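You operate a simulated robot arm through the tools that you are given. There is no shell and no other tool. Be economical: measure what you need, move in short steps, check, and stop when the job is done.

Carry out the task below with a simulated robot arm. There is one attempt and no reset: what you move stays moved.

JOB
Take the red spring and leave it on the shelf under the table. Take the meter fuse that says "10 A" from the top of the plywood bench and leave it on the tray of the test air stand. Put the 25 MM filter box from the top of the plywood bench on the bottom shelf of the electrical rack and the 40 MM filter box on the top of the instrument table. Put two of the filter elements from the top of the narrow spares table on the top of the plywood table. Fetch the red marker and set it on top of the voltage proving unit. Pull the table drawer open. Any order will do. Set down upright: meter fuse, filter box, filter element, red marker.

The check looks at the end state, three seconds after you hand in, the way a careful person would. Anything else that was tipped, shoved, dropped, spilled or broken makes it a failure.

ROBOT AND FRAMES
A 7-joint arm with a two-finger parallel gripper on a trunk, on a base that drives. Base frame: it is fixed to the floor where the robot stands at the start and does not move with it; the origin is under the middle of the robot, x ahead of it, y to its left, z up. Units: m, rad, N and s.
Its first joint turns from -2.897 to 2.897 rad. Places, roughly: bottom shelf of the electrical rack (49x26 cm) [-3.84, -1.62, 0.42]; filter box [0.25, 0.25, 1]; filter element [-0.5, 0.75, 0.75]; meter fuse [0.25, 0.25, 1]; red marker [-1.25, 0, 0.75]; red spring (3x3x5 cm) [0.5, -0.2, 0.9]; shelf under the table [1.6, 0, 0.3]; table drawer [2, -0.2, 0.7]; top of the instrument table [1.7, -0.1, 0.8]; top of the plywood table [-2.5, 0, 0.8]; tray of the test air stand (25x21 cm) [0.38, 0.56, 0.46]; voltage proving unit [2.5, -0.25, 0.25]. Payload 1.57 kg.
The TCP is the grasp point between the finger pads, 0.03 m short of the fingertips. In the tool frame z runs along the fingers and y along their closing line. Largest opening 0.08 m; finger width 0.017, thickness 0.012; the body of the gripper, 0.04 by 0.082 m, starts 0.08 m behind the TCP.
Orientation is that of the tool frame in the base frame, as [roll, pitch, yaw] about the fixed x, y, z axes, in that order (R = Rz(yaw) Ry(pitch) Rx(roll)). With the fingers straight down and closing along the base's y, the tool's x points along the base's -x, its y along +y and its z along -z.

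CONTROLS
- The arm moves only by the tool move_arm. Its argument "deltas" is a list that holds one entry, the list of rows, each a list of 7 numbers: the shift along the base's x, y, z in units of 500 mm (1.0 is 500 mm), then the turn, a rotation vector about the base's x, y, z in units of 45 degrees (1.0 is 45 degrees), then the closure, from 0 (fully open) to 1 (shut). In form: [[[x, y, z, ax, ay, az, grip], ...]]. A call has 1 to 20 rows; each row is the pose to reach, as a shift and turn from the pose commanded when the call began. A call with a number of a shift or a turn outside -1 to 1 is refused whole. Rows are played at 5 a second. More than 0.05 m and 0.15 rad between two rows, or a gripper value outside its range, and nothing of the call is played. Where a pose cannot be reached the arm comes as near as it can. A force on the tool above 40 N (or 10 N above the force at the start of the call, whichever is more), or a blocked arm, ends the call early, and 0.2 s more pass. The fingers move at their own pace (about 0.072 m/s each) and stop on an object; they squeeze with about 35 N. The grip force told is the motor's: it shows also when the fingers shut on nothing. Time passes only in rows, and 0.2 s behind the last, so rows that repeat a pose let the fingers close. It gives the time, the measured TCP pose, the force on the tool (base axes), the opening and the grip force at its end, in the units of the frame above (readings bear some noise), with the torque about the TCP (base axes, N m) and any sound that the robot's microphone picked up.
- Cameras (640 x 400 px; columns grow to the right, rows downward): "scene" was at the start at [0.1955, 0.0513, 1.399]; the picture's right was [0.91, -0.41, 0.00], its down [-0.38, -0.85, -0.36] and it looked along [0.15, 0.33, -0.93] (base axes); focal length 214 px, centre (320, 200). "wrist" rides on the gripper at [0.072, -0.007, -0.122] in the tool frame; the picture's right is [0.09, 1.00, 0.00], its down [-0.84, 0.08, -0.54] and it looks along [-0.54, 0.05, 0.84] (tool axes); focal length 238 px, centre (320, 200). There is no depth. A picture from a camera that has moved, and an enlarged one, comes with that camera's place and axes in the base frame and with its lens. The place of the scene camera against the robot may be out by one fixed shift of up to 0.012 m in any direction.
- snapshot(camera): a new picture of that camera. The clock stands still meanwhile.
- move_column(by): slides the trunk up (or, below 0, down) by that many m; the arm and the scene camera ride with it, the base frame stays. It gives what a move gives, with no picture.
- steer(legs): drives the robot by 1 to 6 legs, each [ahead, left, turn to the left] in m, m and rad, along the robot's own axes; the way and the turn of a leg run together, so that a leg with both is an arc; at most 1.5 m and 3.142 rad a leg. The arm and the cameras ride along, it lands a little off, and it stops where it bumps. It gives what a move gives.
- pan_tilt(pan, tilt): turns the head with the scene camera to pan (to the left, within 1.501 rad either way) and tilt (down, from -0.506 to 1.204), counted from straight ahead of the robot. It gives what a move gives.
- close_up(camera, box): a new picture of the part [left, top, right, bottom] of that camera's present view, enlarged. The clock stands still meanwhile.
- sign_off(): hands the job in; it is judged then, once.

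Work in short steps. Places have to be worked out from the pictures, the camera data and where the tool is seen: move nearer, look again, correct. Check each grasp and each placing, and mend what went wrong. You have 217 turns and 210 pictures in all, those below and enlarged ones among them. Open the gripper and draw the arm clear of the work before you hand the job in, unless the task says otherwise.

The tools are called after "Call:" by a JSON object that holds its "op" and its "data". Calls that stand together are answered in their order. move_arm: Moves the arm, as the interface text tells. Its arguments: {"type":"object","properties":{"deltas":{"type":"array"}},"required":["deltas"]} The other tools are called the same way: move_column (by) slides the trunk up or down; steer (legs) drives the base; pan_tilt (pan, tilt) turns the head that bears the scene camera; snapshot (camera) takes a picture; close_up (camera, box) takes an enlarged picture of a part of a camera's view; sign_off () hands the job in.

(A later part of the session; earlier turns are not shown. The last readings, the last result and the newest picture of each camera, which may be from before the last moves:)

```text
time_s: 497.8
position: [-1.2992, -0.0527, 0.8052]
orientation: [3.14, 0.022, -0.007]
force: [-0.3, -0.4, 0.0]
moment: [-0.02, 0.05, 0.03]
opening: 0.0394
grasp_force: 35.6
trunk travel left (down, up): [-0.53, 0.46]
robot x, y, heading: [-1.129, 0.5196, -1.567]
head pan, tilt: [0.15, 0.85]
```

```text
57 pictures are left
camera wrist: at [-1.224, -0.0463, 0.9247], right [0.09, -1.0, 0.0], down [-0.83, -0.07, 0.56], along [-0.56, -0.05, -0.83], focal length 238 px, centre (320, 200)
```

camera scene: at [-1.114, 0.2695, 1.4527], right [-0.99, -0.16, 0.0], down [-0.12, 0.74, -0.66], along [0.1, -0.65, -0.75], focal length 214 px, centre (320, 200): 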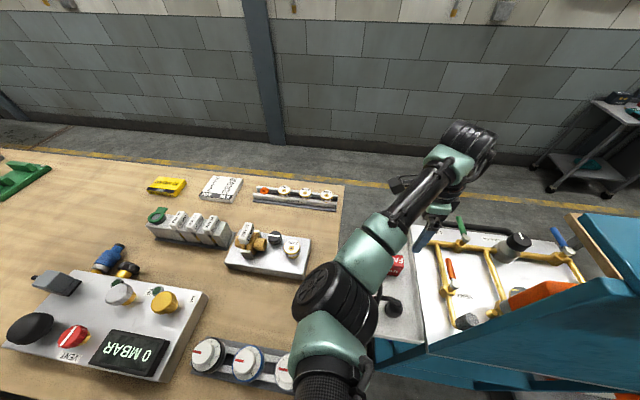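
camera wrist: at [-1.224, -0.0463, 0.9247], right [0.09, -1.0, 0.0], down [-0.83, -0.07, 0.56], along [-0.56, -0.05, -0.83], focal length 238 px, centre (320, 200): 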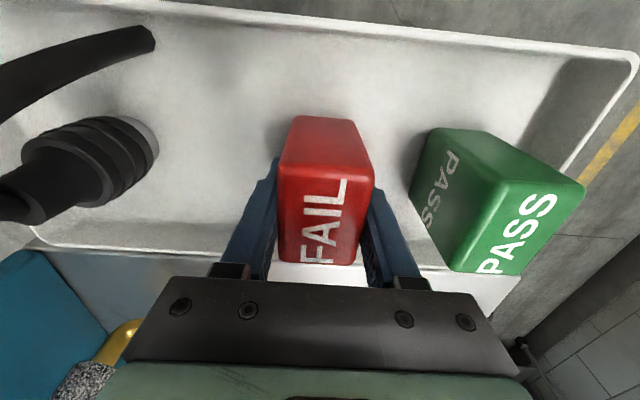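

The red marker is gripped. I lift it, raise the trunk, and retreat north, then take the long route under the instrument table to the south side.

Call:
{"op": "move_arm", "data": {"deltas": [[[0, 0, 0.06, 0, 0, 0, 0.8], [0, 0, 0.14, 0, 0, 0, 0.8], [0, 0, 0.22, 0, 0, 0, 0.8]]]}}

Call:
{"op": "move_column", "data": {"by": 0.4}}

Call:
{"op": "snapshot", "data": {"camera": "wrist"}}

Call:
{"op": "steer", "data": {"legs": [[-0.6, 0, 0], [0, 1.45, 0], [0, 1.28, 0], [1.1, 0, 0], [1.0, 0, 0], [0, 0, 3.14]]}}

```text
time_s: 498.6
position: [-1.2979, -0.0536, 0.916]
orientation: [3.139, 0.021, -0.007]
force: [0.6, -0.9, -1.8]
moment: [0.02, -0.01, -0.01]
opening: 0.0396
grasp_force: 35.0
trunk travel left (down, up): [-0.53, 0.46]
robot x, y, heading: [-1.1305, 0.5147, -1.565]
head pan, tilt: [0.15, 0.85]
```

```text
time_s: 502.4
position: [-1.2983, -0.0535, 1.3147]
orientation: [3.141, 0.02, -0.007]
force: [0.2, 0.0, -1.7]
moment: [-0.02, 0.02, 0.0]
opening: 0.0394
grasp_force: 34.6
trunk travel left (down, up): [-0.93, 0.06]
robot x, y, heading: [-1.1292, 0.5161, -1.57]
head pan, tilt: [0.15, 0.85]
```

```text
56 pictures are left
camera wrist: at [-1.2236, -0.0473, 1.4344], right [0.09, -1.0, 0.0], down [-0.83, -0.07, 0.56], along [-0.56, -0.05, -0.83], focal length 238 px, centre (320, 200)
```

wrist: 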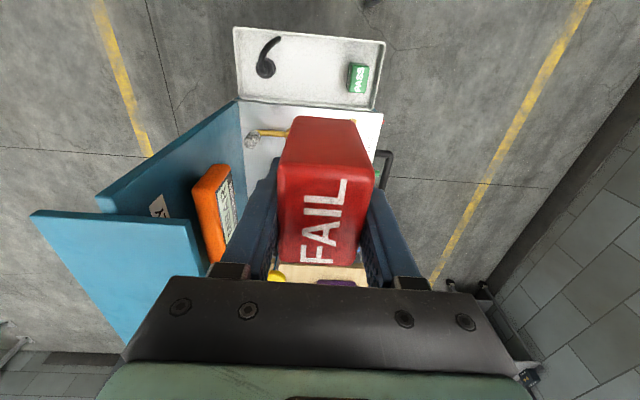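

```text
time_s: 536.2
position: [1.8174, -0.3894, 1.3148]
orientation: [3.14, 0.021, -3.139]
force: [0.2, 0.1, -1.3]
moment: [-0.01, 0.0, 0.02]
opening: 0.0397
grasp_force: 35.3
trunk travel left (down, up): [-0.93, 0.06]
robot x, y, heading: [1.6551, -0.9621, 1.588]
head pan, tilt: [0.15, 0.85]
```

Arrived south of the instrument table. I'll set the marker down near the table's south edge at about (1.767, −0.30) to regrasp it horizontally.

Call:
{"op": "steer", "data": {"legs": [[0.09, 0.05, 0]]}}

Call:
{"op": "move_column", "data": {"by": -0.33}}

Call:
{"op": "snapshot", "data": {"camera": "wrist"}}

Call:
{"op": "snapshot", "data": {"camera": "scene"}}

```text
time_s: 537.4
position: [1.7652, -0.3012, 1.3136]
orientation: [3.141, 0.022, -3.14]
force: [1.2, -0.4, -0.9]
moment: [0.01, 0.01, 0.01]
opening: 0.0395
grasp_force: 35.0
trunk travel left (down, up): [-0.93, 0.06]
robot x, y, heading: [1.6024, -0.8755, 1.583]
head pan, tilt: [0.15, 0.85]
```

```text
time_s: 540.6
position: [1.7661, -0.3005, 0.9859]
orientation: [3.139, 0.02, -3.139]
force: [-0.2, 0.4, -1.0]
moment: [-0.02, -0.01, 0.03]
opening: 0.0396
grasp_force: 34.9
trunk travel left (down, up): [-0.6, 0.39]
robot x, y, heading: [1.601, -0.8706, 1.588]
head pan, tilt: [0.15, 0.85]
```

```text
55 pictures are left
camera wrist: at [1.6921, -0.3074, 1.1046], right [-0.09, 1.0, 0.0], down [0.82, 0.08, 0.56], along [0.56, 0.05, -0.83], focal length 238 px, centre (320, 200)
```

wrist: 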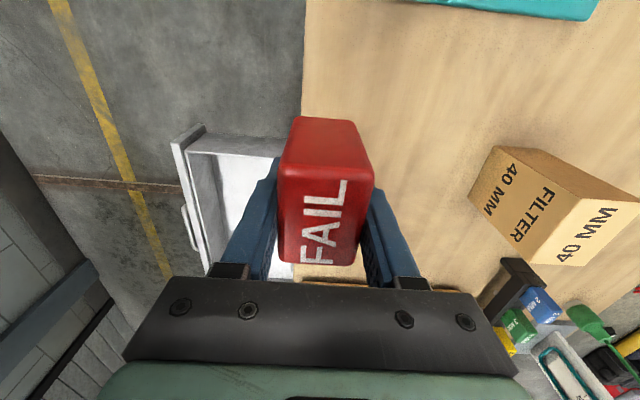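

```text
54 pictures are left
camera scene: at [1.5897, -0.6256, 1.3727], right [0.99, 0.16, 0.0], down [0.12, -0.74, -0.66], along [-0.11, 0.65, -0.75], focal length 214 px, centre (320, 200)
```

scene: 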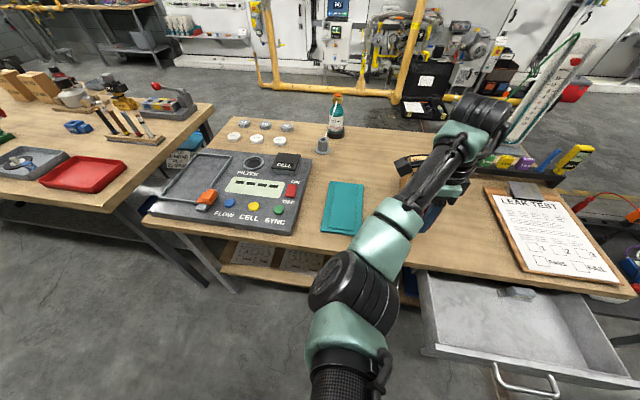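

The table edge is at y≈−0.323, so I move 3.5 cm further in with the base, then lower to contact.

Call:
{"op": "steer", "data": {"legs": [[0.035, 0, 0]]}}

Call:
{"op": "move_arm", "data": {"deltas": [[[0, 0, -0.06, 0, 0.026, 0, 0.8], [0, 0, -0.12, 0, 0.026, 0, 0.8], [0, 0, -0.18, 0, 0.026, 0, 0.8], [0, 0, -0.2, 0, 0.026, 0, 0.8], [0, 0, -0.21, 0, 0.026, 0, 0.8], [0, 0, -0.22, 0, 0.026, 0, 0.8], [0, 0, -0.23, 0, 0.026, 0, 0.8], [0, 0, -0.24, 0, 0.026, 0, 0.8], [0, 0, -0.25, 0, 0.026, 0, 0.8], [0, 0, -0.26, 0, 0.026, 0, 0.8]]]}}

```text
time_s: 541.5
position: [1.766, -0.2642, 0.983]
orientation: [-3.141, 0.019, -3.141]
force: [-0.5, -0.3, -1.1]
moment: [0.0, -0.04, -0.02]
opening: 0.0393
grasp_force: 35.0
trunk travel left (down, up): [-0.6, 0.39]
robot x, y, heading: [1.6017, -0.8389, 1.583]
head pan, tilt: [0.15, 0.85]
```

```text
time_s: 543.7
position: [1.7647, -0.2661, 0.8548]
orientation: [3.14, 0.002, -3.139]
force: [0.4, -0.3, -1.2]
moment: [0.03, 0.0, -0.02]
opening: 0.0396
grasp_force: 34.9
trunk travel left (down, up): [-0.6, 0.39]
robot x, y, heading: [1.6038, -0.8415, 1.587]
head pan, tilt: [0.15, 0.85]
```

No contact yet at 0.855; I continue down in fine steps.

Call:
{"op": "move_arm", "data": {"deltas": [[[0, 0, -0.008, 0, 0, 0, 0.8], [0, 0, -0.016, 0, 0, 0, 0.8], [0, 0, -0.024, 0, 0, 0, 0.8], [0, 0, -0.032, 0, 0, 0, 0.8], [0, 0, -0.04, 0, 0, 0, 0.8], [0, 0, -0.048, 0, 0, 0, 0.8]]]}}

```text
time_s: 545.1
position: [1.7651, -0.2648, 0.8346]
orientation: [3.134, 0.005, -3.139]
force: [-2.1, -3.9, 20.6]
moment: [-0.53, -0.32, -0.11]
opening: 0.0399
grasp_force: 34.4
trunk travel left (down, up): [-0.6, 0.39]
robot x, y, heading: [1.6038, -0.8363, 1.591]
head pan, tilt: [0.15, 0.85]
```

The marker stands on the table (table top ≈0.805). I release, rise, and rotate the gripper +90° so it will close along x.

Call:
{"op": "move_arm", "data": {"deltas": [[[0, 0, 0.002, 0, 0, 0, 0.4], [0, 0, 0.002, 0, 0, 0, 0.1], [0, 0, 0.002, 0, 0, 0, 0], [0, 0, 0.09, 0, 0, 0, 0], [0, 0, 0.18, 0, 0, 0, 0], [0, 0, 0.26, 0, 0, 0, 0]]]}}

Call:
{"op": "move_arm", "data": {"deltas": [[[0, 0, 0, 0, 0, 0.18, 0], [0, 0, 0, 0, 0, 0.36, 0], [0, 0, 0, 0, 0, 0.54, 0], [0, 0, 0, 0, 0, 0.72, 0], [0, 0, 0, 0, 0, 0.9, 0], [0, 0, 0, 0, 0, 1.0, 0]]]}}

Call:
{"op": "move_arm", "data": {"deltas": [[[0, 0, 0, 0, 0, 0.18, 0], [0, 0, 0, 0, 0, 0.36, 0], [0, 0, 0, 0, 0, 0.54, 0], [0, 0, 0, 0, 0, 0.72, 0], [0, 0, 0, 0, 0, 0.9, 0], [0, 0, 0, 0, 0, 1.0, 0]]]}}

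Call:
{"op": "snapshot", "data": {"camera": "wrist"}}

```text
time_s: 546.5
position: [1.7655, -0.2654, 0.9598]
orientation: [3.141, 0.0, -3.139]
force: [-0.4, -0.5, 0.0]
moment: [-0.01, -0.04, 0.02]
opening: 0.08
grasp_force: 0.0
trunk travel left (down, up): [-0.6, 0.39]
robot x, y, heading: [1.6002, -0.8433, 1.585]
head pan, tilt: [0.15, 0.85]
```

```text
time_s: 547.9
position: [1.7646, -0.2657, 0.9612]
orientation: [3.138, 0.003, -2.353]
force: [-0.4, 0.0, 1.4]
moment: [0.02, -0.01, 0.01]
opening: 0.0799
grasp_force: 0.1
trunk travel left (down, up): [-0.6, 0.39]
robot x, y, heading: [1.6042, -0.8373, 1.589]
head pan, tilt: [0.15, 0.85]
```

```text
time_s: 549.3
position: [1.7661, -0.2657, 0.961]
orientation: [3.141, 0.002, -1.567]
force: [-0.3, 0.1, 0.5]
moment: [0.0, 0.01, 0.0]
opening: 0.0801
grasp_force: 0.1
trunk travel left (down, up): [-0.6, 0.39]
robot x, y, heading: [1.6026, -0.8365, 1.588]
head pan, tilt: [0.15, 0.85]
```

```text
53 pictures are left
camera wrist: at [1.773, -0.3373, 1.0823], right [-1.0, -0.1, 0.0], down [-0.08, 0.84, 0.54], along [-0.05, 0.54, -0.84], focal length 238 px, centre (320, 200)
```

wrist: 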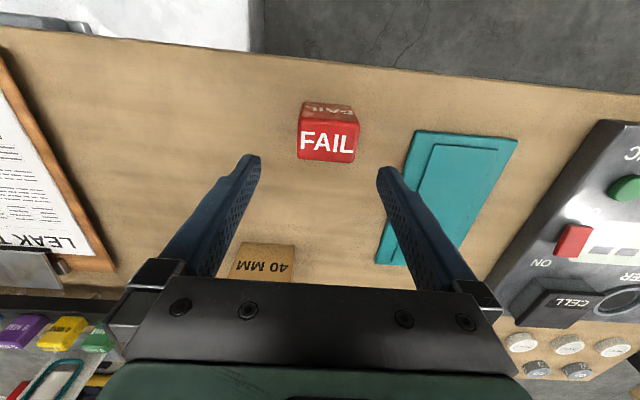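

The marker is between the fingers in x (centre ≈1.759). I tilt the tool 45° (pointing +y and down) to a pre-grasp point 8 cm behind it.

Call:
{"op": "move_arm", "data": {"deltas": [[[-0.004, -0.03, 0.0, 0.17, 0, 0, 0], [-0.008, -0.06, 0.0, 0.34, 0, 0, 0], [-0.012, -0.09, 0.0, 0.51, 0, 0, 0], [-0.014, -0.118, 0.0, 0.68, 0, 0, 0], [-0.014, -0.118, 0.0, 0.85, 0, 0, 0], [-0.014, -0.118, 0.0, 1.0, 0, 0, 0], [-0.014, -0.118, -0.06, 1.0, 0, 0, 0], [-0.014, -0.118, -0.128, 1.0, 0, 0, 0]]]}}

Call:
{"op": "snapshot", "data": {"camera": "wrist"}}

Call:
{"op": "snapshot", "data": {"camera": "scene"}}

```text
time_s: 551.1
position: [1.7582, -0.3249, 0.8977]
orientation: [-3.141, 0.789, -1.569]
force: [0.4, -0.4, 0.7]
moment: [0.03, 0.0, 0.0]
opening: 0.0799
grasp_force: 0.1
trunk travel left (down, up): [-0.6, 0.39]
robot x, y, heading: [1.5993, -0.8353, 1.589]
head pan, tilt: [0.15, 0.85]
```

```text
52 pictures are left
camera wrist: at [1.7659, -0.4613, 0.9318], right [-1.0, -0.07, -0.07], down [-0.08, 0.21, 0.98], along [-0.05, 0.98, -0.21], focal length 238 px, centre (320, 200)
```

wrist: 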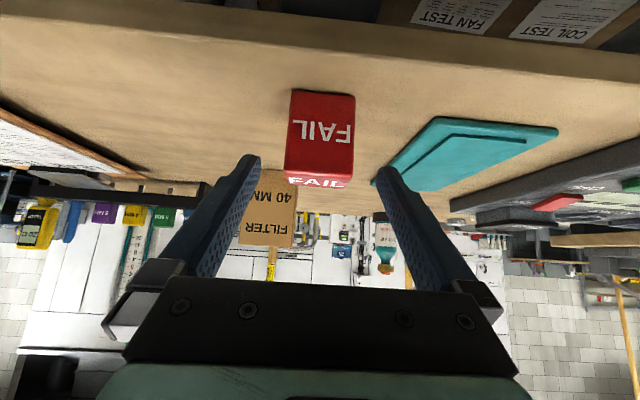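

```text
51 pictures are left
camera scene: at [1.5891, -0.5907, 1.3727], right [0.99, 0.16, 0.0], down [0.12, -0.74, -0.66], along [-0.11, 0.65, -0.75], focal length 214 px, centre (320, 200)
```

scene: 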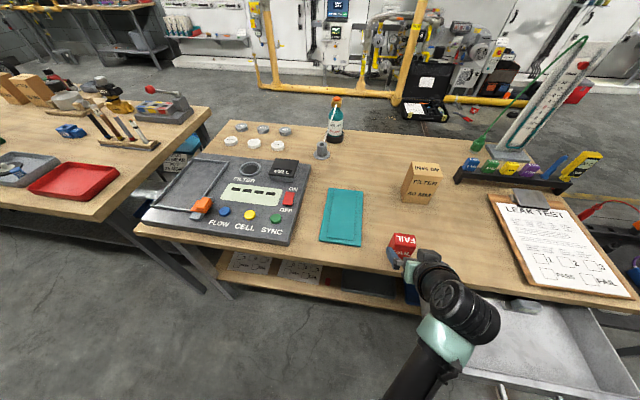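

Well aligned. I advance along the tool axis by 8 cm and close.

Call:
{"op": "move_arm", "data": {"deltas": [[[0, 0.04, -0.04, 0, 0, 0, 0], [0, 0.08, -0.08, 0, 0, 0, 0], [0, 0.114, -0.112, 0, 0, 0, 0], [0, 0.114, -0.112, 0, 0, 0, 0.4], [0, 0.114, -0.112, 0, 0, 0, 0.5], [0, 0.114, -0.112, 0, 0, 0, 0.6]]]}}

Call:
{"op": "move_arm", "data": {"deltas": [[[0, 0, 0.05, 0, 0, 0, 0.6], [0, 0, 0.12, 0, 0, 0, 0.6], [0, 0, 0.2, 0, 0, 0, 0.6]]]}}

Call:
{"op": "snapshot", "data": {"camera": "wrist"}}

```text
time_s: 552.5
position: [1.7601, -0.2688, 0.8414]
orientation: [-3.141, 0.788, -1.568]
force: [0.2, 0.4, -0.1]
moment: [0.02, -0.02, -0.01]
opening: 0.0554
grasp_force: 35.1
trunk travel left (down, up): [-0.6, 0.39]
robot x, y, heading: [1.6016, -0.8353, 1.583]
head pan, tilt: [0.15, 0.85]
```

```text
time_s: 553.3
position: [1.7586, -0.2678, 0.9416]
orientation: [-3.141, 0.785, -1.568]
force: [-1.0, 0.3, -0.4]
moment: [0.01, 0.03, 0.02]
opening: 0.0554
grasp_force: 35.3
trunk travel left (down, up): [-0.6, 0.39]
robot x, y, heading: [1.5983, -0.8395, 1.589]
head pan, tilt: [0.15, 0.85]
```

```text
50 pictures are left
camera wrist: at [1.7658, -0.4044, 0.9758], right [-1.0, -0.07, -0.07], down [-0.08, 0.21, 0.97], along [-0.05, 0.98, -0.21], focal length 238 px, centre (320, 200)
```

wrist: 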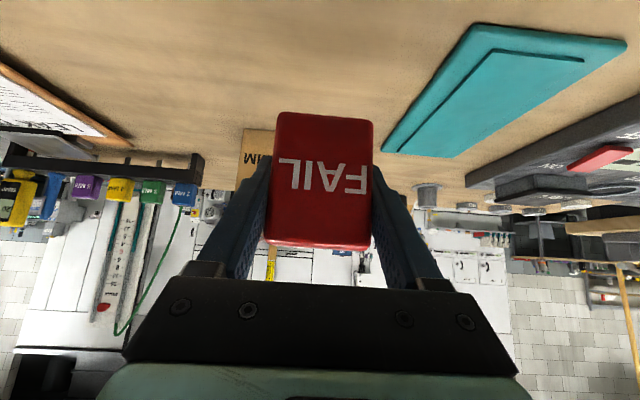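

The marker is held upright with the tool tilted 45°. I back off, move east in front of the side stand, and lower the trunk to look at the proving unit.

Call:
{"op": "steer", "data": {"legs": [[-0.5, 0, 0], [0, -0.76, 0]]}}

Call:
{"op": "move_column", "data": {"by": -0.4}}

Call:
{"op": "pan_tilt", "data": {"pan": 0.0, "tilt": 0.7}}

Call:
{"op": "snapshot", "data": {"camera": "scene"}}

Call:
{"op": "snapshot", "data": {"camera": "wrist"}}

```text
time_s: 559.9
position: [2.518, -0.7452, 0.9398]
orientation: [-3.141, 0.789, -1.561]
force: [0.0, 0.9, -0.2]
moment: [0.01, 0.01, -0.01]
opening: 0.0552
grasp_force: 34.7
trunk travel left (down, up): [-0.6, 0.39]
robot x, y, heading: [2.3653, -1.3195, 1.594]
head pan, tilt: [0.15, 0.85]
```

```text
time_s: 563.7
position: [2.5181, -0.7458, 0.5407]
orientation: [-3.141, 0.788, -1.558]
force: [-0.2, 0.7, -1.3]
moment: [-0.03, -0.01, 0.01]
opening: 0.0554
grasp_force: 34.9
trunk travel left (down, up): [-0.2, 0.79]
robot x, y, heading: [2.3691, -1.3148, 1.593]
head pan, tilt: [0.15, 0.85]
```

```text
time_s: 564.4
position: [2.5188, -0.7466, 0.5416]
orientation: [3.142, 0.788, -1.559]
force: [-1.0, -0.3, -1.9]
moment: [0.01, -0.02, 0.02]
opening: 0.0553
grasp_force: 35.0
trunk travel left (down, up): [-0.2, 0.79]
robot x, y, heading: [2.3695, -1.3172, 1.592]
head pan, tilt: [0.0, 0.7]
```

```text
49 pictures are left
camera scene: at [2.3634, -1.0628, 0.9849], right [1.0, 0.02, 0.0], down [0.02, -0.64, -0.76], along [-0.02, 0.76, -0.64], focal length 214 px, centre (320, 200)
```

scene: 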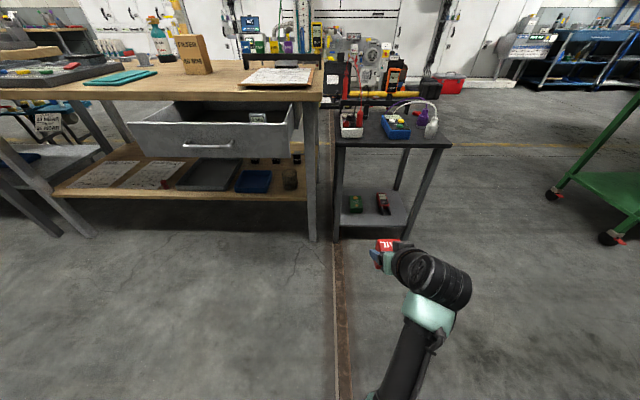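

```text
48 pictures are left
camera wrist: at [2.5269, -0.8828, 0.5755], right [-0.99, -0.08, -0.07], down [-0.08, 0.21, 0.98], along [-0.06, 0.98, -0.21], focal length 238 px, centre (320, 200)
```

wrist: 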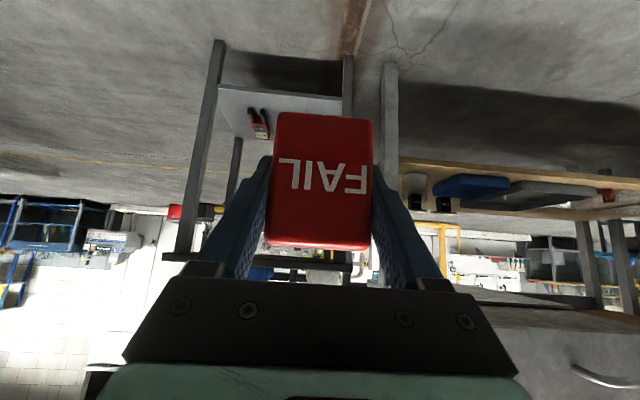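

Call:
{"op": "close_up", "data": {"camera": "scene", "box": [325, 130, 455, 250]}}

```text
3.33 times, centred on (390, 190) of scene
camera zoom: at [2.3634, -1.0628, 0.9849], right [1.0, 0.02, 0.0], down [0.02, -0.64, -0.76], along [-0.02, 0.76, -0.64], focal length 715 px, centre (87, 233)
```

zoom: 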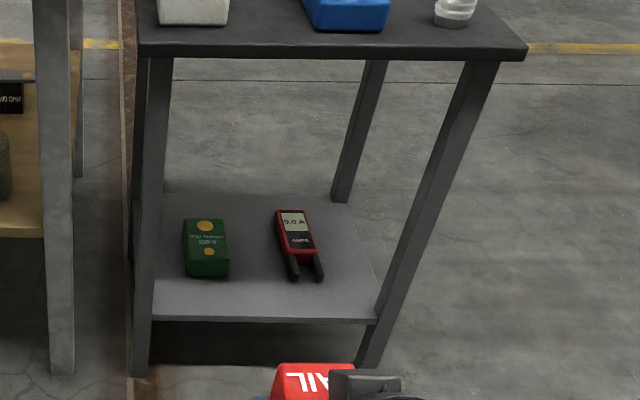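

I need a better fix on the proving unit. I shift 0.3 m west so the held block doesn't hide it from the wrist camera.

Call:
{"op": "steer", "data": {"legs": [[0.1, 0.3, 0]]}}

Call:
{"op": "close_up", "data": {"camera": "wrist", "box": [100, 30, 300, 180]}}

Call:
{"op": "close_up", "data": {"camera": "scene", "box": [400, 130, 560, 250]}}

```text
time_s: 566.5
position: [2.2148, -0.653, 0.5422]
orientation: [-3.141, 0.786, -1.559]
force: [0.6, 0.1, -1.7]
moment: [-0.01, 0.03, 0.01]
opening: 0.0553
grasp_force: 35.0
trunk travel left (down, up): [-0.2, 0.79]
robot x, y, heading: [2.0587, -1.2233, 1.595]
head pan, tilt: [0.0, 0.7]
```

```text
2.67 times, centred on (200, 105) of wrist
camera zoom: at [2.2244, -0.7907, 0.5755], right [-0.99, -0.08, -0.07], down [-0.08, 0.21, 0.98], along [-0.06, 0.98, -0.21], focal length 636 px, centre (640, 453)
```

zoom: 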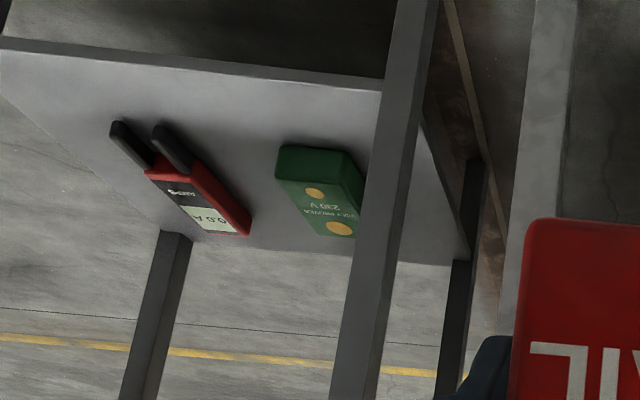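

```text
3.33 times, centred on (480, 190) of scene
camera zoom: at [2.0611, -0.9708, 0.9849], right [1.0, 0.02, 0.0], down [0.02, -0.64, -0.76], along [-0.02, 0.76, -0.64], focal length 715 px, centre (-213, 233)
```

zoom: 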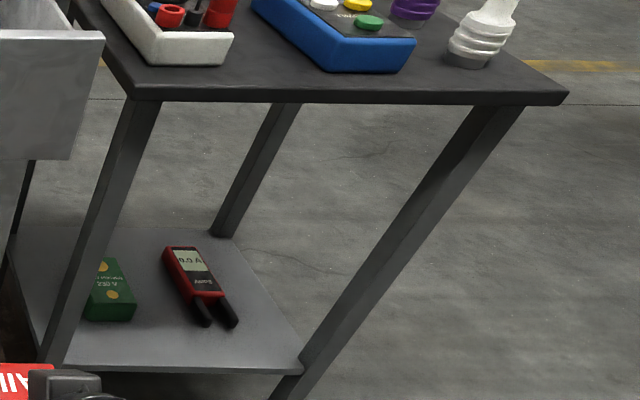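

The unit reads "VOLT PROVER 230 V" – correct. Estimated top z≈0.21–0.28. I lower the trunk so the held block clears it by a few cm, shift back east and inspect alignment in front of the stand.

Call:
{"op": "move_column", "data": {"by": -0.19}}

Call:
{"op": "steer", "data": {"legs": [[0.08, -0.32, 0]]}}

Call:
{"op": "pan_tilt", "data": {"pan": -0.1, "tilt": 0.85}}

Call:
{"op": "close_up", "data": {"camera": "scene", "box": [220, 80, 460, 280]}}

```text
time_s: 568.6
position: [2.2152, -0.654, 0.3509]
orientation: [-3.141, 0.786, -1.559]
force: [0.8, -0.3, -1.9]
moment: [-0.03, 0.02, 0.02]
opening: 0.0553
grasp_force: 35.1
trunk travel left (down, up): [-0.01, 0.98]
robot x, y, heading: [2.0627, -1.2262, 1.596]
head pan, tilt: [0.0, 0.7]
```

```text
time_s: 570.8
position: [2.5364, -0.568, 0.3504]
orientation: [-3.141, 0.787, -1.558]
force: [0.3, 0.1, -1.0]
moment: [-0.05, -0.01, 0.02]
opening: 0.0555
grasp_force: 34.9
trunk travel left (down, up): [-0.01, 0.98]
robot x, y, heading: [2.3843, -1.1382, 1.599]
head pan, tilt: [0.0, 0.7]
```

```text
time_s: 571.5
position: [2.536, -0.5669, 0.351]
orientation: [-3.141, 0.787, -1.559]
force: [-0.2, -1.1, -0.7]
moment: [0.0, -0.01, 0.01]
opening: 0.0555
grasp_force: 35.1
trunk travel left (down, up): [-0.01, 0.98]
robot x, y, heading: [2.3833, -1.1414, 1.593]
head pan, tilt: [-0.099, 0.85]
```

```text
2.00 times, centred on (340, 180) of scene
camera zoom: at [2.3889, -0.8905, 0.7827], right [1.0, -0.07, 0.0], down [-0.06, -0.75, -0.66], along [0.05, 0.66, -0.75], focal length 429 px, centre (280, 240)
```

zoom: 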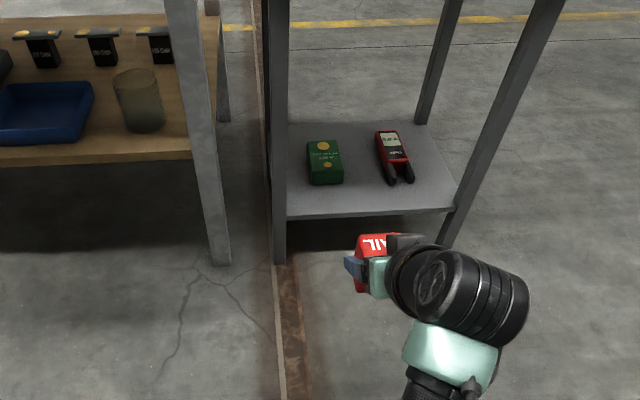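

Good fix: unit top centre ≈(2.526, −0.226), top z≈0.269. I drive ahead 0.30 m (block base ~4 cm above the unit) and check.

Call:
{"op": "steer", "data": {"legs": [[0.2, 0.0, 0], [0.1, 0.0, 0]]}}

Call:
{"op": "close_up", "data": {"camera": "scene", "box": [220, 80, 460, 280]}}

Call:
{"op": "snapshot", "data": {"camera": "wrist"}}

```text
time_s: 573.9
position: [2.5279, -0.2664, 0.3506]
orientation: [3.141, 0.788, -1.559]
force: [0.1, -0.3, -1.6]
moment: [-0.02, 0.02, -0.01]
opening: 0.0555
grasp_force: 34.4
trunk travel left (down, up): [-0.01, 0.98]
robot x, y, heading: [2.3788, -0.8358, 1.597]
head pan, tilt: [-0.099, 0.85]
```

```text
2.00 times, centred on (340, 180) of scene
camera zoom: at [2.3817, -0.5891, 0.7827], right [1.0, -0.07, 0.0], down [-0.06, -0.75, -0.66], along [0.05, 0.66, -0.75], focal length 429 px, centre (280, 240)
```

zoom: 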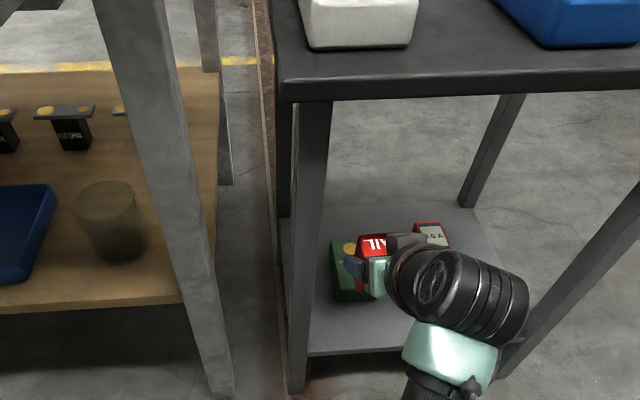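

```text
42 pictures are left
camera wrist: at [2.5371, -0.402, 0.3856], right [-0.99, -0.08, -0.07], down [-0.08, 0.21, 0.98], along [-0.06, 0.98, -0.21], focal length 238 px, centre (320, 200)
```

wrist: 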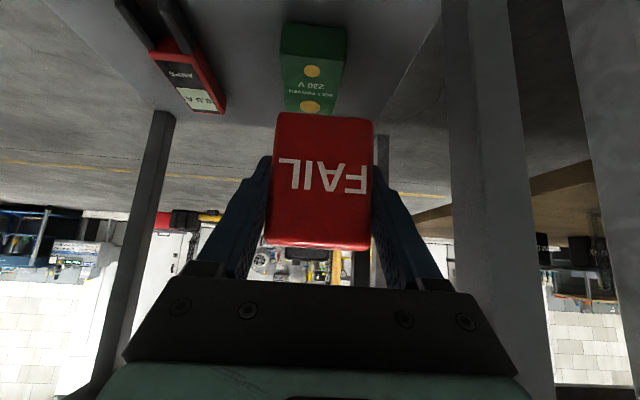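

Triangulating both wrist views: the unit's top is actually z≈0.19, centre ≈(2.543, −0.135). I lower the hand 8 cm here first (base of block then ≈0.235), then drive 0.13 m further in with a slight right shift.

Call:
{"op": "move_arm", "data": {"deltas": [[[0, 0, -0.06, 0, 0, 0, 0.6], [0, 0, -0.12, 0, 0, 0, 0.6], [0, 0, -0.16, 0, 0, 0, 0.6]]]}}

Call:
{"op": "steer", "data": {"legs": [[0.07, -0.018, 0]]}}

Call:
{"op": "snapshot", "data": {"camera": "wrist"}}

Call:
{"op": "close_up", "data": {"camera": "scene", "box": [220, 100, 460, 300]}}

```text
time_s: 574.7
position: [2.5273, -0.2658, 0.2703]
orientation: [3.141, 0.788, -1.559]
force: [-0.2, -0.1, -0.4]
moment: [0.0, 0.0, 0.02]
opening: 0.0555
grasp_force: 35.0
trunk travel left (down, up): [-0.01, 0.98]
robot x, y, heading: [2.3758, -0.8356, 1.595]
head pan, tilt: [-0.099, 0.85]
```

```text
time_s: 575.7
position: [2.5439, -0.1965, 0.2726]
orientation: [3.141, 0.787, -1.559]
force: [-1.0, -0.2, -0.7]
moment: [-0.02, 0.0, 0.03]
opening: 0.0554
grasp_force: 35.4
trunk travel left (down, up): [-0.01, 0.98]
robot x, y, heading: [2.391, -0.7702, 1.591]
head pan, tilt: [-0.099, 0.85]
```

```text
41 pictures are left
camera wrist: at [2.5527, -0.332, 0.3056], right [-0.99, -0.08, -0.07], down [-0.08, 0.21, 0.98], along [-0.06, 0.98, -0.21], focal length 238 px, centre (320, 200)
```

wrist: 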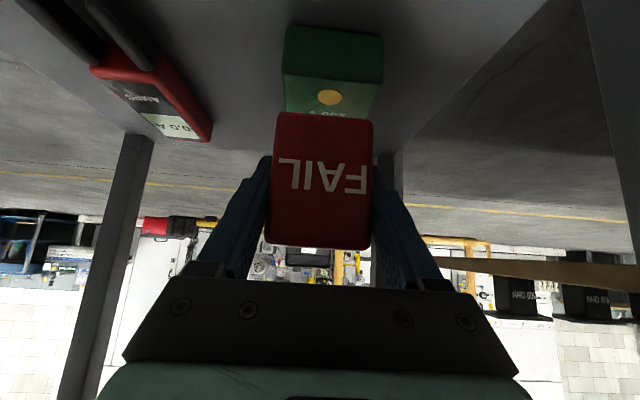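

```text
2.00 times, centred on (340, 200) of scene
camera zoom: at [2.3978, -0.5192, 0.7827], right [1.0, -0.07, 0.0], down [-0.06, -0.75, -0.66], along [0.05, 0.66, -0.75], focal length 429 px, centre (280, 200)
```

zoom: 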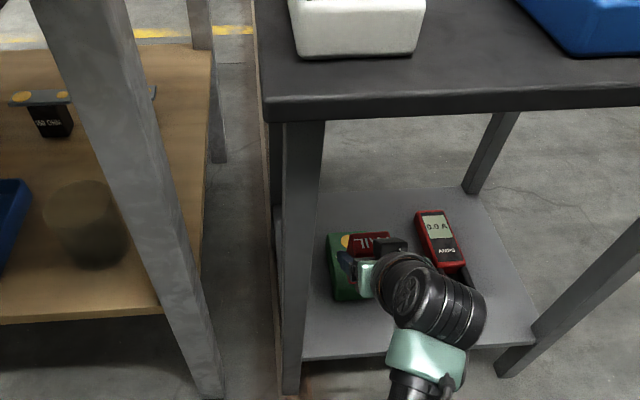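

Alignment in x is within 5 mm. I drive 6.6 cm more and then lower in fine steps until contact.

Call:
{"op": "steer", "data": {"legs": [[0.066, 0.004, 0]]}}

Call:
{"op": "move_arm", "data": {"deltas": [[[0, 0, -0.03, 0, 0, 0, 0.6], [0, 0, -0.05, 0, 0, 0, 0.6], [0, 0, -0.06, 0, 0, 0, 0.6], [0, 0, -0.07, 0, 0, 0, 0.6], [0, 0, -0.08, 0, 0, 0, 0.6], [0, 0, -0.09, 0, 0, 0, 0.6], [0, 0, -0.1, 0, 0, 0, 0.6], [0, 0, -0.11, 0, 0, 0, 0.6], [0, 0, -0.12, 0, 0, 0, 0.6], [0, 0, -0.13, 0, 0, 0, 0.6]]]}}

Call:
{"op": "snapshot", "data": {"camera": "wrist"}}

```text
time_s: 576.7
position: [2.5391, -0.1298, 0.2703]
orientation: [-3.141, 0.787, -1.559]
force: [0.5, 0.3, -0.8]
moment: [0.02, 0.0, 0.0]
opening: 0.0553
grasp_force: 35.3
trunk travel left (down, up): [-0.01, 0.98]
robot x, y, heading: [2.388, -0.7018, 1.592]
head pan, tilt: [-0.099, 0.85]
```

```text
time_s: 578.6
position: [2.5392, -0.1264, 0.2218]
orientation: [-3.139, 0.808, -1.558]
force: [-0.1, -0.2, 8.4]
moment: [-0.17, 0.11, 0.01]
opening: 0.0556
grasp_force: 34.9
trunk travel left (down, up): [-0.01, 0.98]
robot x, y, heading: [2.3898, -0.7042, 1.595]
head pan, tilt: [-0.099, 0.85]
stopped in row 9: the force on the tool passed its limit at 42 N (the readings are from after the stop); the commanded pose is now the measured one
```

```text
39 pictures are left
camera wrist: at [2.5479, -0.2637, 0.254], right [-0.99, -0.07, -0.07], down [-0.08, 0.19, 0.98], along [-0.06, 0.98, -0.19], focal length 238 px, centre (320, 200)
```

wrist: 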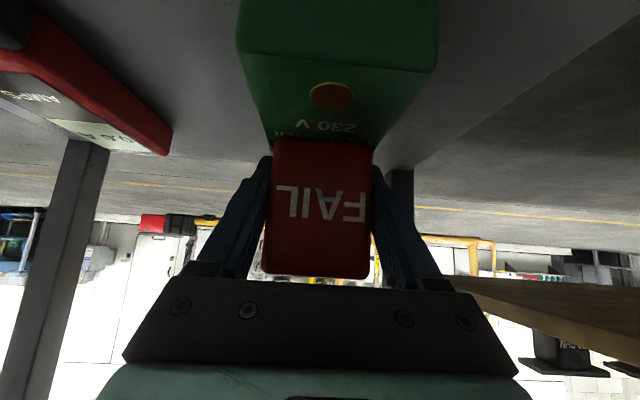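

Contact where predicted. I ease off, release, and back out along the tool axis.

Call:
{"op": "move_arm", "data": {"deltas": [[[0, 0, 0.002, 0, 0, 0, 0.6], [0, 0, 0.002, 0, 0, 0, 0.3], [0, 0, 0.002, 0, 0, 0, 0.05], [0, 0, 0.002, 0, 0, 0, 0], [0, -0.04, 0.04, 0, 0, 0, 0], [0, -0.09, 0.09, 0, 0, 0, 0], [0, -0.14, 0.13, 0, 0, 0, 0]]]}}

Call:
{"op": "snapshot", "data": {"camera": "wrist"}}

```text
time_s: 580.2
position: [2.5408, -0.1982, 0.2844]
orientation: [-3.14, 0.799, -1.559]
force: [0.2, -0.2, 0.7]
moment: [-0.03, 0.01, 0.0]
opening: 0.0799
grasp_force: 0.0
trunk travel left (down, up): [-0.01, 0.98]
robot x, y, heading: [2.3878, -0.698, 1.595]
head pan, tilt: [-0.099, 0.85]
```

```text
38 pictures are left
camera wrist: at [2.5484, -0.3347, 0.3175], right [-0.99, -0.07, -0.07], down [-0.08, 0.19, 0.98], along [-0.06, 0.98, -0.2], focal length 238 px, centre (320, 200)
```

wrist: 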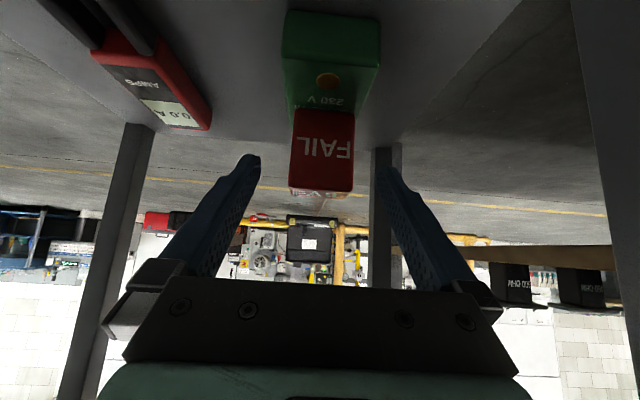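

The red marker stands on the proving unit. I drive back out, raise the trunk, and return the tool to pointing down with fingers closing along y.

Call:
{"op": "steer", "data": {"legs": [[-0.45, 0, 0]]}}

Call:
{"op": "close_up", "data": {"camera": "scene", "box": [220, 80, 460, 280]}}

Call:
{"op": "move_column", "data": {"by": 0.4}}

Call:
{"op": "move_column", "data": {"by": 0.4}}

Call:
{"op": "move_arm", "data": {"deltas": [[[0, 0, 0, -0.18, 0, 0, 0], [0, 0, 0, -0.36, 0, 0, 0], [0, 0, 0, -0.54, 0, 0, 0], [0, 0, 0, -0.72, 0, 0, 0], [0, 0, 0, -0.9, 0, 0, 0], [0, 0, 0, -1.0, 0, 0, 0]]]}}

Call:
{"op": "move_arm", "data": {"deltas": [[[0, 0, 0.03, 0, 0, -0.18, 0], [0, 0, 0.06, 0, 0, -0.36, 0], [0, 0, 0.09, 0, 0, -0.54, 0], [0, 0, 0.12, 0, 0, -0.72, 0], [0, 0, 0.16, 0, 0, -0.9, 0], [0, 0, 0.2, 0, 0, -1.0, 0]]]}}

Call:
{"op": "move_arm", "data": {"deltas": [[[0, 0, 0, 0, 0, -0.18, 0], [0, 0, 0, 0, 0, -0.36, 0], [0, 0, 0, 0, 0, -0.54, 0], [0, 0, 0, 0, 0, -0.72, 0], [0, 0, 0, 0, 0, -0.9, 0], [0, 0, 0, 0, 0, -1.0, 0]]]}}

Call:
{"op": "steer", "data": {"legs": [[0, 1.4, 0], [0, 1.25, 0], [0.8, 0, 0]]}}

```text
time_s: 582.9
position: [2.5512, -0.6431, 0.2836]
orientation: [-3.138, 0.8, -1.562]
force: [0.3, -0.7, 0.3]
moment: [-0.02, -0.01, -0.01]
opening: 0.0801
grasp_force: 0.2
trunk travel left (down, up): [-0.01, 0.98]
robot x, y, heading: [2.399, -1.1425, 1.59]
head pan, tilt: [-0.099, 0.85]
```

```text
2.00 times, centred on (340, 180) of scene
camera zoom: at [2.4031, -0.8989, 0.7827], right [1.0, -0.08, 0.0], down [-0.06, -0.75, -0.66], along [0.05, 0.66, -0.75], focal length 429 px, centre (280, 240)
```

zoom: 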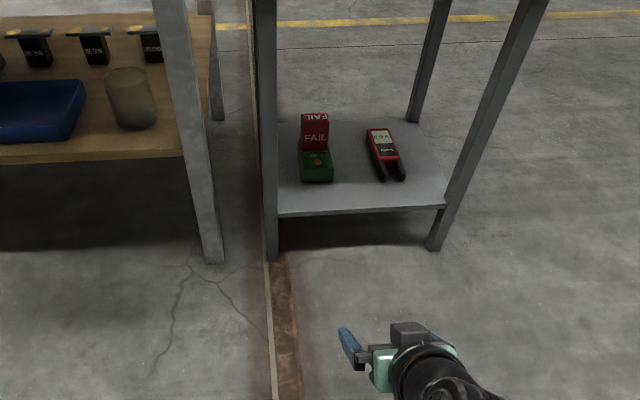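

```text
time_s: 586.8
position: [2.5508, -0.6434, 0.6838]
orientation: [-3.139, 0.801, -1.563]
force: [-0.1, -1.2, -0.6]
moment: [-0.01, -0.02, -0.01]
opening: 0.0798
grasp_force: 0.1
trunk travel left (down, up): [-0.41, 0.58]
robot x, y, heading: [2.4017, -1.1448, 1.594]
head pan, tilt: [-0.099, 0.85]
```

```text
time_s: 590.6
position: [2.5509, -0.643, 1.0837]
orientation: [-3.138, 0.801, -1.564]
force: [0.0, 0.3, 0.2]
moment: [0.02, 0.01, 0.0]
opening: 0.0802
grasp_force: 0.1
trunk travel left (down, up): [-0.81, 0.18]
robot x, y, heading: [2.3994, -1.1472, 1.591]
head pan, tilt: [-0.099, 0.85]
```

```text
time_s: 592.0
position: [2.5489, -0.6428, 1.0831]
orientation: [3.139, 0.013, -1.562]
force: [-0.7, 0.1, -0.5]
moment: [-0.01, 0.02, -0.01]
opening: 0.0799
grasp_force: 0.0
trunk travel left (down, up): [-0.81, 0.18]
robot x, y, heading: [2.3953, -1.1513, 1.588]
head pan, tilt: [-0.099, 0.85]
```

```text
time_s: 593.4
position: [2.5504, -0.6424, 1.1839]
orientation: [3.138, 0.015, -2.351]
force: [-0.3, -0.7, 0.2]
moment: [-0.01, 0.02, -0.02]
opening: 0.0802
grasp_force: 0.2
trunk travel left (down, up): [-0.81, 0.18]
robot x, y, heading: [2.3966, -1.1459, 1.589]
head pan, tilt: [-0.099, 0.85]
```

```text
time_s: 594.8
position: [2.5509, -0.6433, 1.1852]
orientation: [3.14, 0.014, -3.139]
force: [0.1, 0.2, -0.4]
moment: [0.0, -0.02, 0.02]
opening: 0.0801
grasp_force: 0.0
trunk travel left (down, up): [-0.81, 0.18]
robot x, y, heading: [2.3985, -1.1467, 1.591]
head pan, tilt: [-0.099, 0.85]
```

```text
time_s: 611.6
position: [-0.0973, 0.122, 1.1845]
orientation: [3.138, 0.015, 3.121]
force: [0.8, -0.3, -0.3]
moment: [0.01, 0.02, -0.01]
opening: 0.0802
grasp_force: 0.0
trunk travel left (down, up): [-0.81, 0.18]
robot x, y, heading: [-0.2619, -0.3795, 1.565]
head pan, tilt: [-0.099, 0.85]
```

Marker confirmed standing on the unit. I'm by the 25 MM box; I view the box with the wrist camera and look west to the electrical rack with the head.

Call:
{"op": "pan_tilt", "data": {"pan": 1.5, "tilt": 0.3}}

Call:
{"op": "snapshot", "data": {"camera": "scene"}}

Call:
{"op": "snapshot", "data": {"camera": "wrist"}}

```text
time_s: 613.3
position: [-0.0991, 0.1214, 1.1846]
orientation: [3.138, 0.016, 3.121]
force: [-0.2, -0.4, 0.1]
moment: [0.0, 0.02, 0.0]
opening: 0.0801
grasp_force: 0.0
trunk travel left (down, up): [-0.81, 0.18]
robot x, y, heading: [-0.264, -0.377, 1.565]
head pan, tilt: [1.499, 0.3]
```

```text
36 pictures are left
camera scene: at [-0.3534, -0.2005, 1.631], right [0.08, 1.0, 0.0], down [0.29, -0.02, -0.96], along [-0.95, 0.08, -0.3], focal length 214 px, centre (320, 200)
```

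scene: 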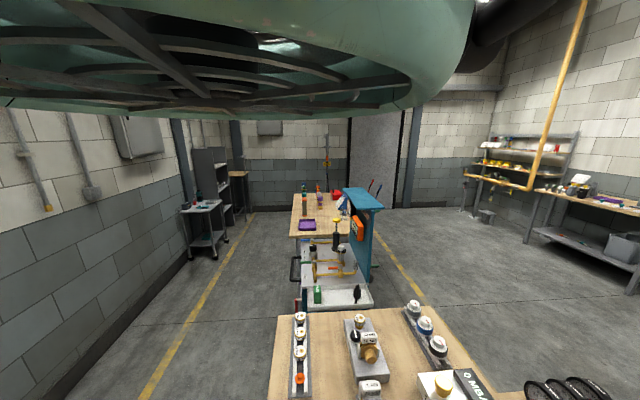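

```text
35 pictures are left
camera wrist: at [-0.1705, 0.1168, 1.3047], right [-0.07, 1.0, 0.0], down [0.83, 0.06, 0.55], along [0.55, 0.04, -0.83], focal length 238 px, centre (320, 200)
```

wrist: 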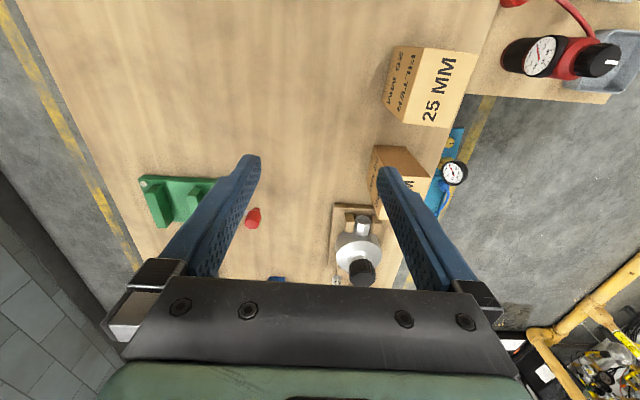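

Call:
{"op": "close_up", "data": {"camera": "scene", "box": [160, 130, 260, 270]}}

```text
2.86 times, centred on (210, 200) of scene
camera zoom: at [-0.3534, -0.2005, 1.631], right [0.08, 1.0, 0.0], down [0.29, -0.02, -0.96], along [-0.95, 0.08, -0.3], focal length 613 px, centre (634, 200)
```

zoom: 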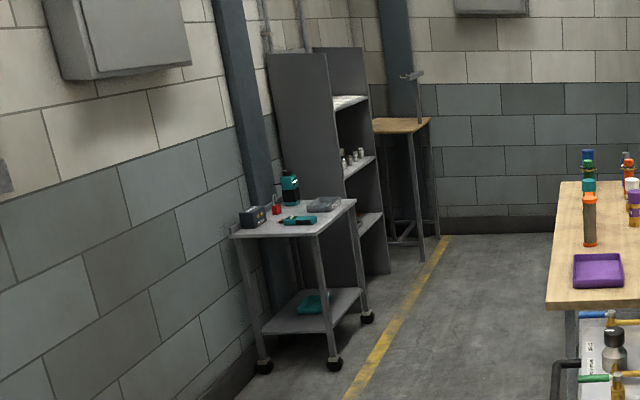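

The rack opens to the north with ~0.3 m shelf spacing, so I'll grip the box with the tool tilted 45° pointing ahead. I go under the bench to the west of the box and face east.

Call:
{"op": "steer", "data": {"legs": [[0.5, 0, 0], [0, 0.4, 0], [0, 0, -1.565]]}}

Call:
{"op": "move_arm", "data": {"deltas": [[[0, 0.07, 0, 0, 0, 0.12, 0], [0, 0.14, 0, 0, 0, 0.24, 0], [0, 0.21, 0, 0, 0, 0.36, 0], [0, 0.28, 0, 0, 0, 0.48, 0], [0, 0.35, 0, 0, 0, 0.6, 0], [0, 0.42, 0, 0, 0, 0.72, 0], [0, 0.49, 0, 0, 0, 0.84, 0], [0, 0.56, 0, 0, 0, 0.96, 0]]]}}

Call:
{"op": "move_arm", "data": {"deltas": [[[0, 0, 0, 0, 0, 0.18, 0], [0, 0, 0, 0, 0, 0.36, 0], [0, 0, 0, 0, 0, 0.54, 0], [0, 0, 0, 0, 0, 0.72, 0], [0, 0, 0, 0, 0, 0.9, 0], [0, 0, 0, 0, 0, 1.0, 0]]]}}

Call:
{"op": "snapshot", "data": {"camera": "wrist"}}

```text
time_s: 622.2
position: [-0.1644, -0.0425, 1.1837]
orientation: [3.139, 0.017, 1.556]
force: [0.6, 0.5, -0.3]
moment: [0.01, 0.01, 0.02]
opening: 0.0802
grasp_force: 0.0
trunk travel left (down, up): [-0.81, 0.18]
robot x, y, heading: [-0.6637, 0.1207, -0.002]
head pan, tilt: [1.499, 0.3]
```

```text
time_s: 624.0
position: [-0.1629, 0.2375, 1.1832]
orientation: [3.139, 0.015, 2.311]
force: [0.3, 0.1, 0.7]
moment: [0.0, 0.04, -0.01]
opening: 0.0799
grasp_force: 0.0
trunk travel left (down, up): [-0.81, 0.18]
robot x, y, heading: [-0.6656, 0.1173, -0.001]
head pan, tilt: [1.499, 0.3]
```

```text
time_s: 625.4
position: [-0.1635, 0.237, 1.1841]
orientation: [3.138, 0.016, 3.098]
force: [0.5, 0.0, -0.6]
moment: [0.03, -0.01, 0.02]
opening: 0.08
grasp_force: 0.1
trunk travel left (down, up): [-0.81, 0.18]
robot x, y, heading: [-0.6688, 0.1249, 0.001]
head pan, tilt: [1.499, 0.3]
```

```text
33 pictures are left
camera wrist: at [-0.2373, 0.2332, 1.3048], right [-0.05, 1.0, 0.0], down [0.83, 0.04, 0.55], along [0.55, 0.03, -0.83], focal length 238 px, centre (320, 200)
```

wrist: 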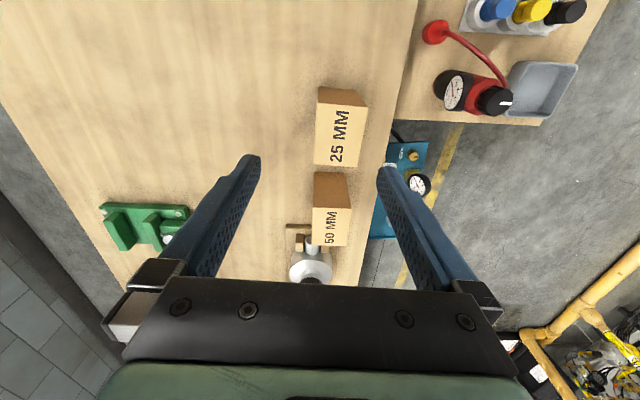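

Box 25 MM is centred at (−0.133, 0.264), top ≈0.99, with a 7 cm gap to the 50 MM box. I square the yaw, move to the pre-grasp side and tilt 45° (pointing +x and down).

Call:
{"op": "move_arm", "data": {"deltas": [[[-0.03, 0.02, -0.07, 0, 0.02, 0.055, 0], [-0.07, 0.053, -0.14, 0, 0.02, 0.055, 0], [-0.07, 0.053, -0.2, 0, 0.02, 0.055, 0]]]}}

Call:
{"op": "move_arm", "data": {"deltas": [[[0, 0, 0, 0, -0.17, 0, 0], [0, 0, 0, 0, -0.34, 0, 0], [0, 0, 0, 0, -0.51, 0, 0], [0, 0, 0, 0, -0.68, 0, 0], [0, 0, 0, 0, -0.85, 0, 0], [0, 0, 0, 0, -1.0, 0, 0], [0, 0, -0.07, 0, -1.0, 0, 0], [0, 0, -0.136, 0, -1.0, 0, 0]]]}}

Call:
{"op": "snapshot", "data": {"camera": "wrist"}}

```text
time_s: 626.2
position: [-0.1991, 0.2625, 1.0841]
orientation: [3.136, 0.001, 3.137]
force: [1.1, 0.1, 0.3]
moment: [0.02, 0.03, 0.0]
opening: 0.0801
grasp_force: 0.1
trunk travel left (down, up): [-0.81, 0.18]
robot x, y, heading: [-0.6658, 0.1195, -0.002]
head pan, tilt: [1.499, 0.3]
```

```text
time_s: 628.0
position: [-0.1999, 0.2643, 1.014]
orientation: [3.136, 0.786, 3.137]
force: [0.4, -0.8, 0.6]
moment: [-0.03, 0.0, 0.02]
opening: 0.0803
grasp_force: 0.1
trunk travel left (down, up): [-0.81, 0.18]
robot x, y, heading: [-0.6658, 0.1223, -0.003]
head pan, tilt: [1.499, 0.3]
```

```text
32 pictures are left
camera wrist: at [-0.3358, 0.2575, 1.0503], right [-0.07, 1.0, -0.06], down [0.21, 0.07, 0.98], along [0.98, 0.05, -0.21], focal length 238 px, centre (320, 200)
```

wrist: 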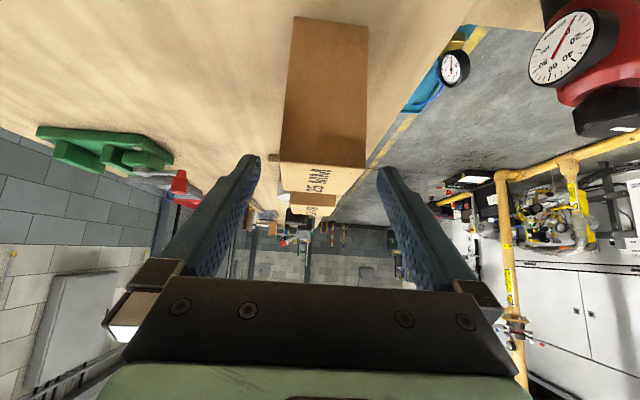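

Aligned. I advance along the tool axis, close, and lift.

Call:
{"op": "move_arm", "data": {"deltas": [[[0.04, 0, -0.04, 0, 0, 0, 0], [0.09, 0, -0.09, 0, 0, 0, 0], [0.128, 0, -0.128, 0, 0, 0, 0], [0.128, 0, -0.128, 0, 0, 0, 0.4], [0.128, 0, -0.128, 0, 0, 0, 0.5], [0.128, 0, -0.128, 0, 0, 0, 0.5]]]}}

Call:
{"op": "move_arm", "data": {"deltas": [[[0, 0, 0.04, 0, 0, 0, 0.5], [0, 0, 0.12, 0, 0, 0, 0.5], [0, 0, 0.2, 0, 0, 0, 0.5], [0, 0, 0.28, 0, 0, 0, 0.5]]]}}

Call:
{"op": "snapshot", "data": {"camera": "wrist"}}

```text
time_s: 629.4
position: [-0.1343, 0.2626, 0.9523]
orientation: [3.135, 0.786, 3.137]
force: [0.8, 0.9, 0.5]
moment: [-0.02, -0.22, 0.04]
opening: 0.0646
grasp_force: 35.0
trunk travel left (down, up): [-0.81, 0.18]
robot x, y, heading: [-0.6645, 0.1192, -0.005]
head pan, tilt: [1.499, 0.3]
```

```text
time_s: 630.4
position: [-0.1348, 0.2622, 1.0927]
orientation: [3.136, 0.783, 3.136]
force: [0.0, 0.4, -3.2]
moment: [-0.02, 0.0, -0.02]
opening: 0.0649
grasp_force: 35.1
trunk travel left (down, up): [-0.81, 0.18]
robot x, y, heading: [-0.6643, 0.1243, 0.005]
head pan, tilt: [1.499, 0.3]
```

```text
31 pictures are left
camera wrist: at [-0.2709, 0.2561, 1.1275], right [-0.07, 1.0, -0.06], down [0.21, 0.07, 0.97], along [0.98, 0.05, -0.21], focal length 238 px, centre (320, 200)
```

wrist: 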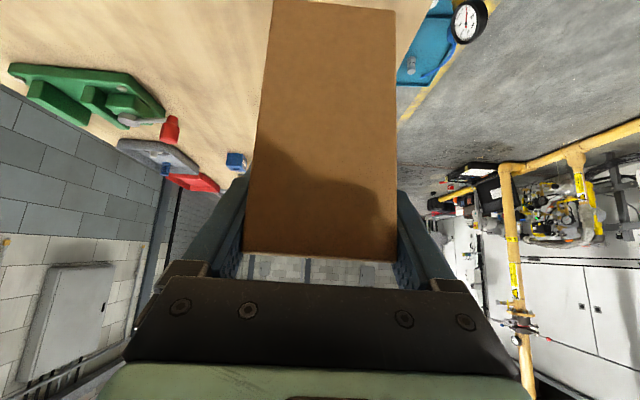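

The 25 MM box is held. I raise the trunk, go out south from under the bench, turn to face south and strafe west to the rack.

Call:
{"op": "move_column", "data": {"by": 0.17}}

Call:
{"op": "steer", "data": {"legs": [[0, -0.95, 0], [0, 0, -1.57], [0, -1.5, 0], [0, -1.4, 0], [0, -0.4, 0]]}}

Call:
{"op": "pan_tilt", "data": {"pan": 0.1, "tilt": 0.8}}

Call:
{"op": "snapshot", "data": {"camera": "scene"}}

```text
time_s: 632.3
position: [-0.1344, 0.2626, 1.2634]
orientation: [3.134, 0.783, 3.138]
force: [-0.1, -0.2, -1.9]
moment: [0.01, 0.01, 0.0]
opening: 0.0646
grasp_force: 35.3
trunk travel left (down, up): [-0.98, 0.01]
robot x, y, heading: [-0.664, 0.1194, 0.001]
head pan, tilt: [1.499, 0.3]
```

```text
time_s: 656.8
position: [-3.8415, -1.3281, 1.2627]
orientation: [3.139, 0.784, 1.56]
force: [-0.3, 0.1, -2.1]
moment: [-0.02, 0.02, -0.05]
opening: 0.0648
grasp_force: 34.5
trunk travel left (down, up): [-0.98, 0.01]
robot x, y, heading: [-3.9795, -0.8001, -1.576]
head pan, tilt: [1.499, 0.3]
```

```text
time_s: 658.3
position: [-3.8422, -1.3263, 1.2614]
orientation: [3.134, 0.784, 1.56]
force: [0.4, 0.1, -1.7]
moment: [-0.02, -0.01, 0.02]
opening: 0.0646
grasp_force: 34.9
trunk travel left (down, up): [-0.98, 0.01]
robot x, y, heading: [-3.9807, -0.7919, -1.578]
head pan, tilt: [0.099, 0.799]
```

```text
30 pictures are left
camera scene: at [-3.9711, -1.0454, 1.7567], right [-1.0, -0.09, 0.0], down [-0.07, 0.71, -0.7], along [0.06, -0.69, -0.72], focal length 214 px, centre (320, 200)
```

scene: 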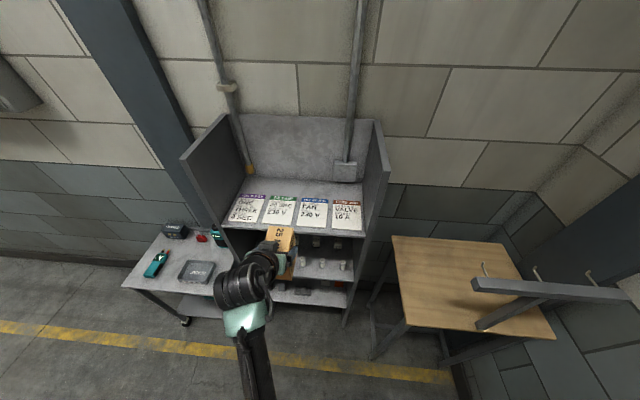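

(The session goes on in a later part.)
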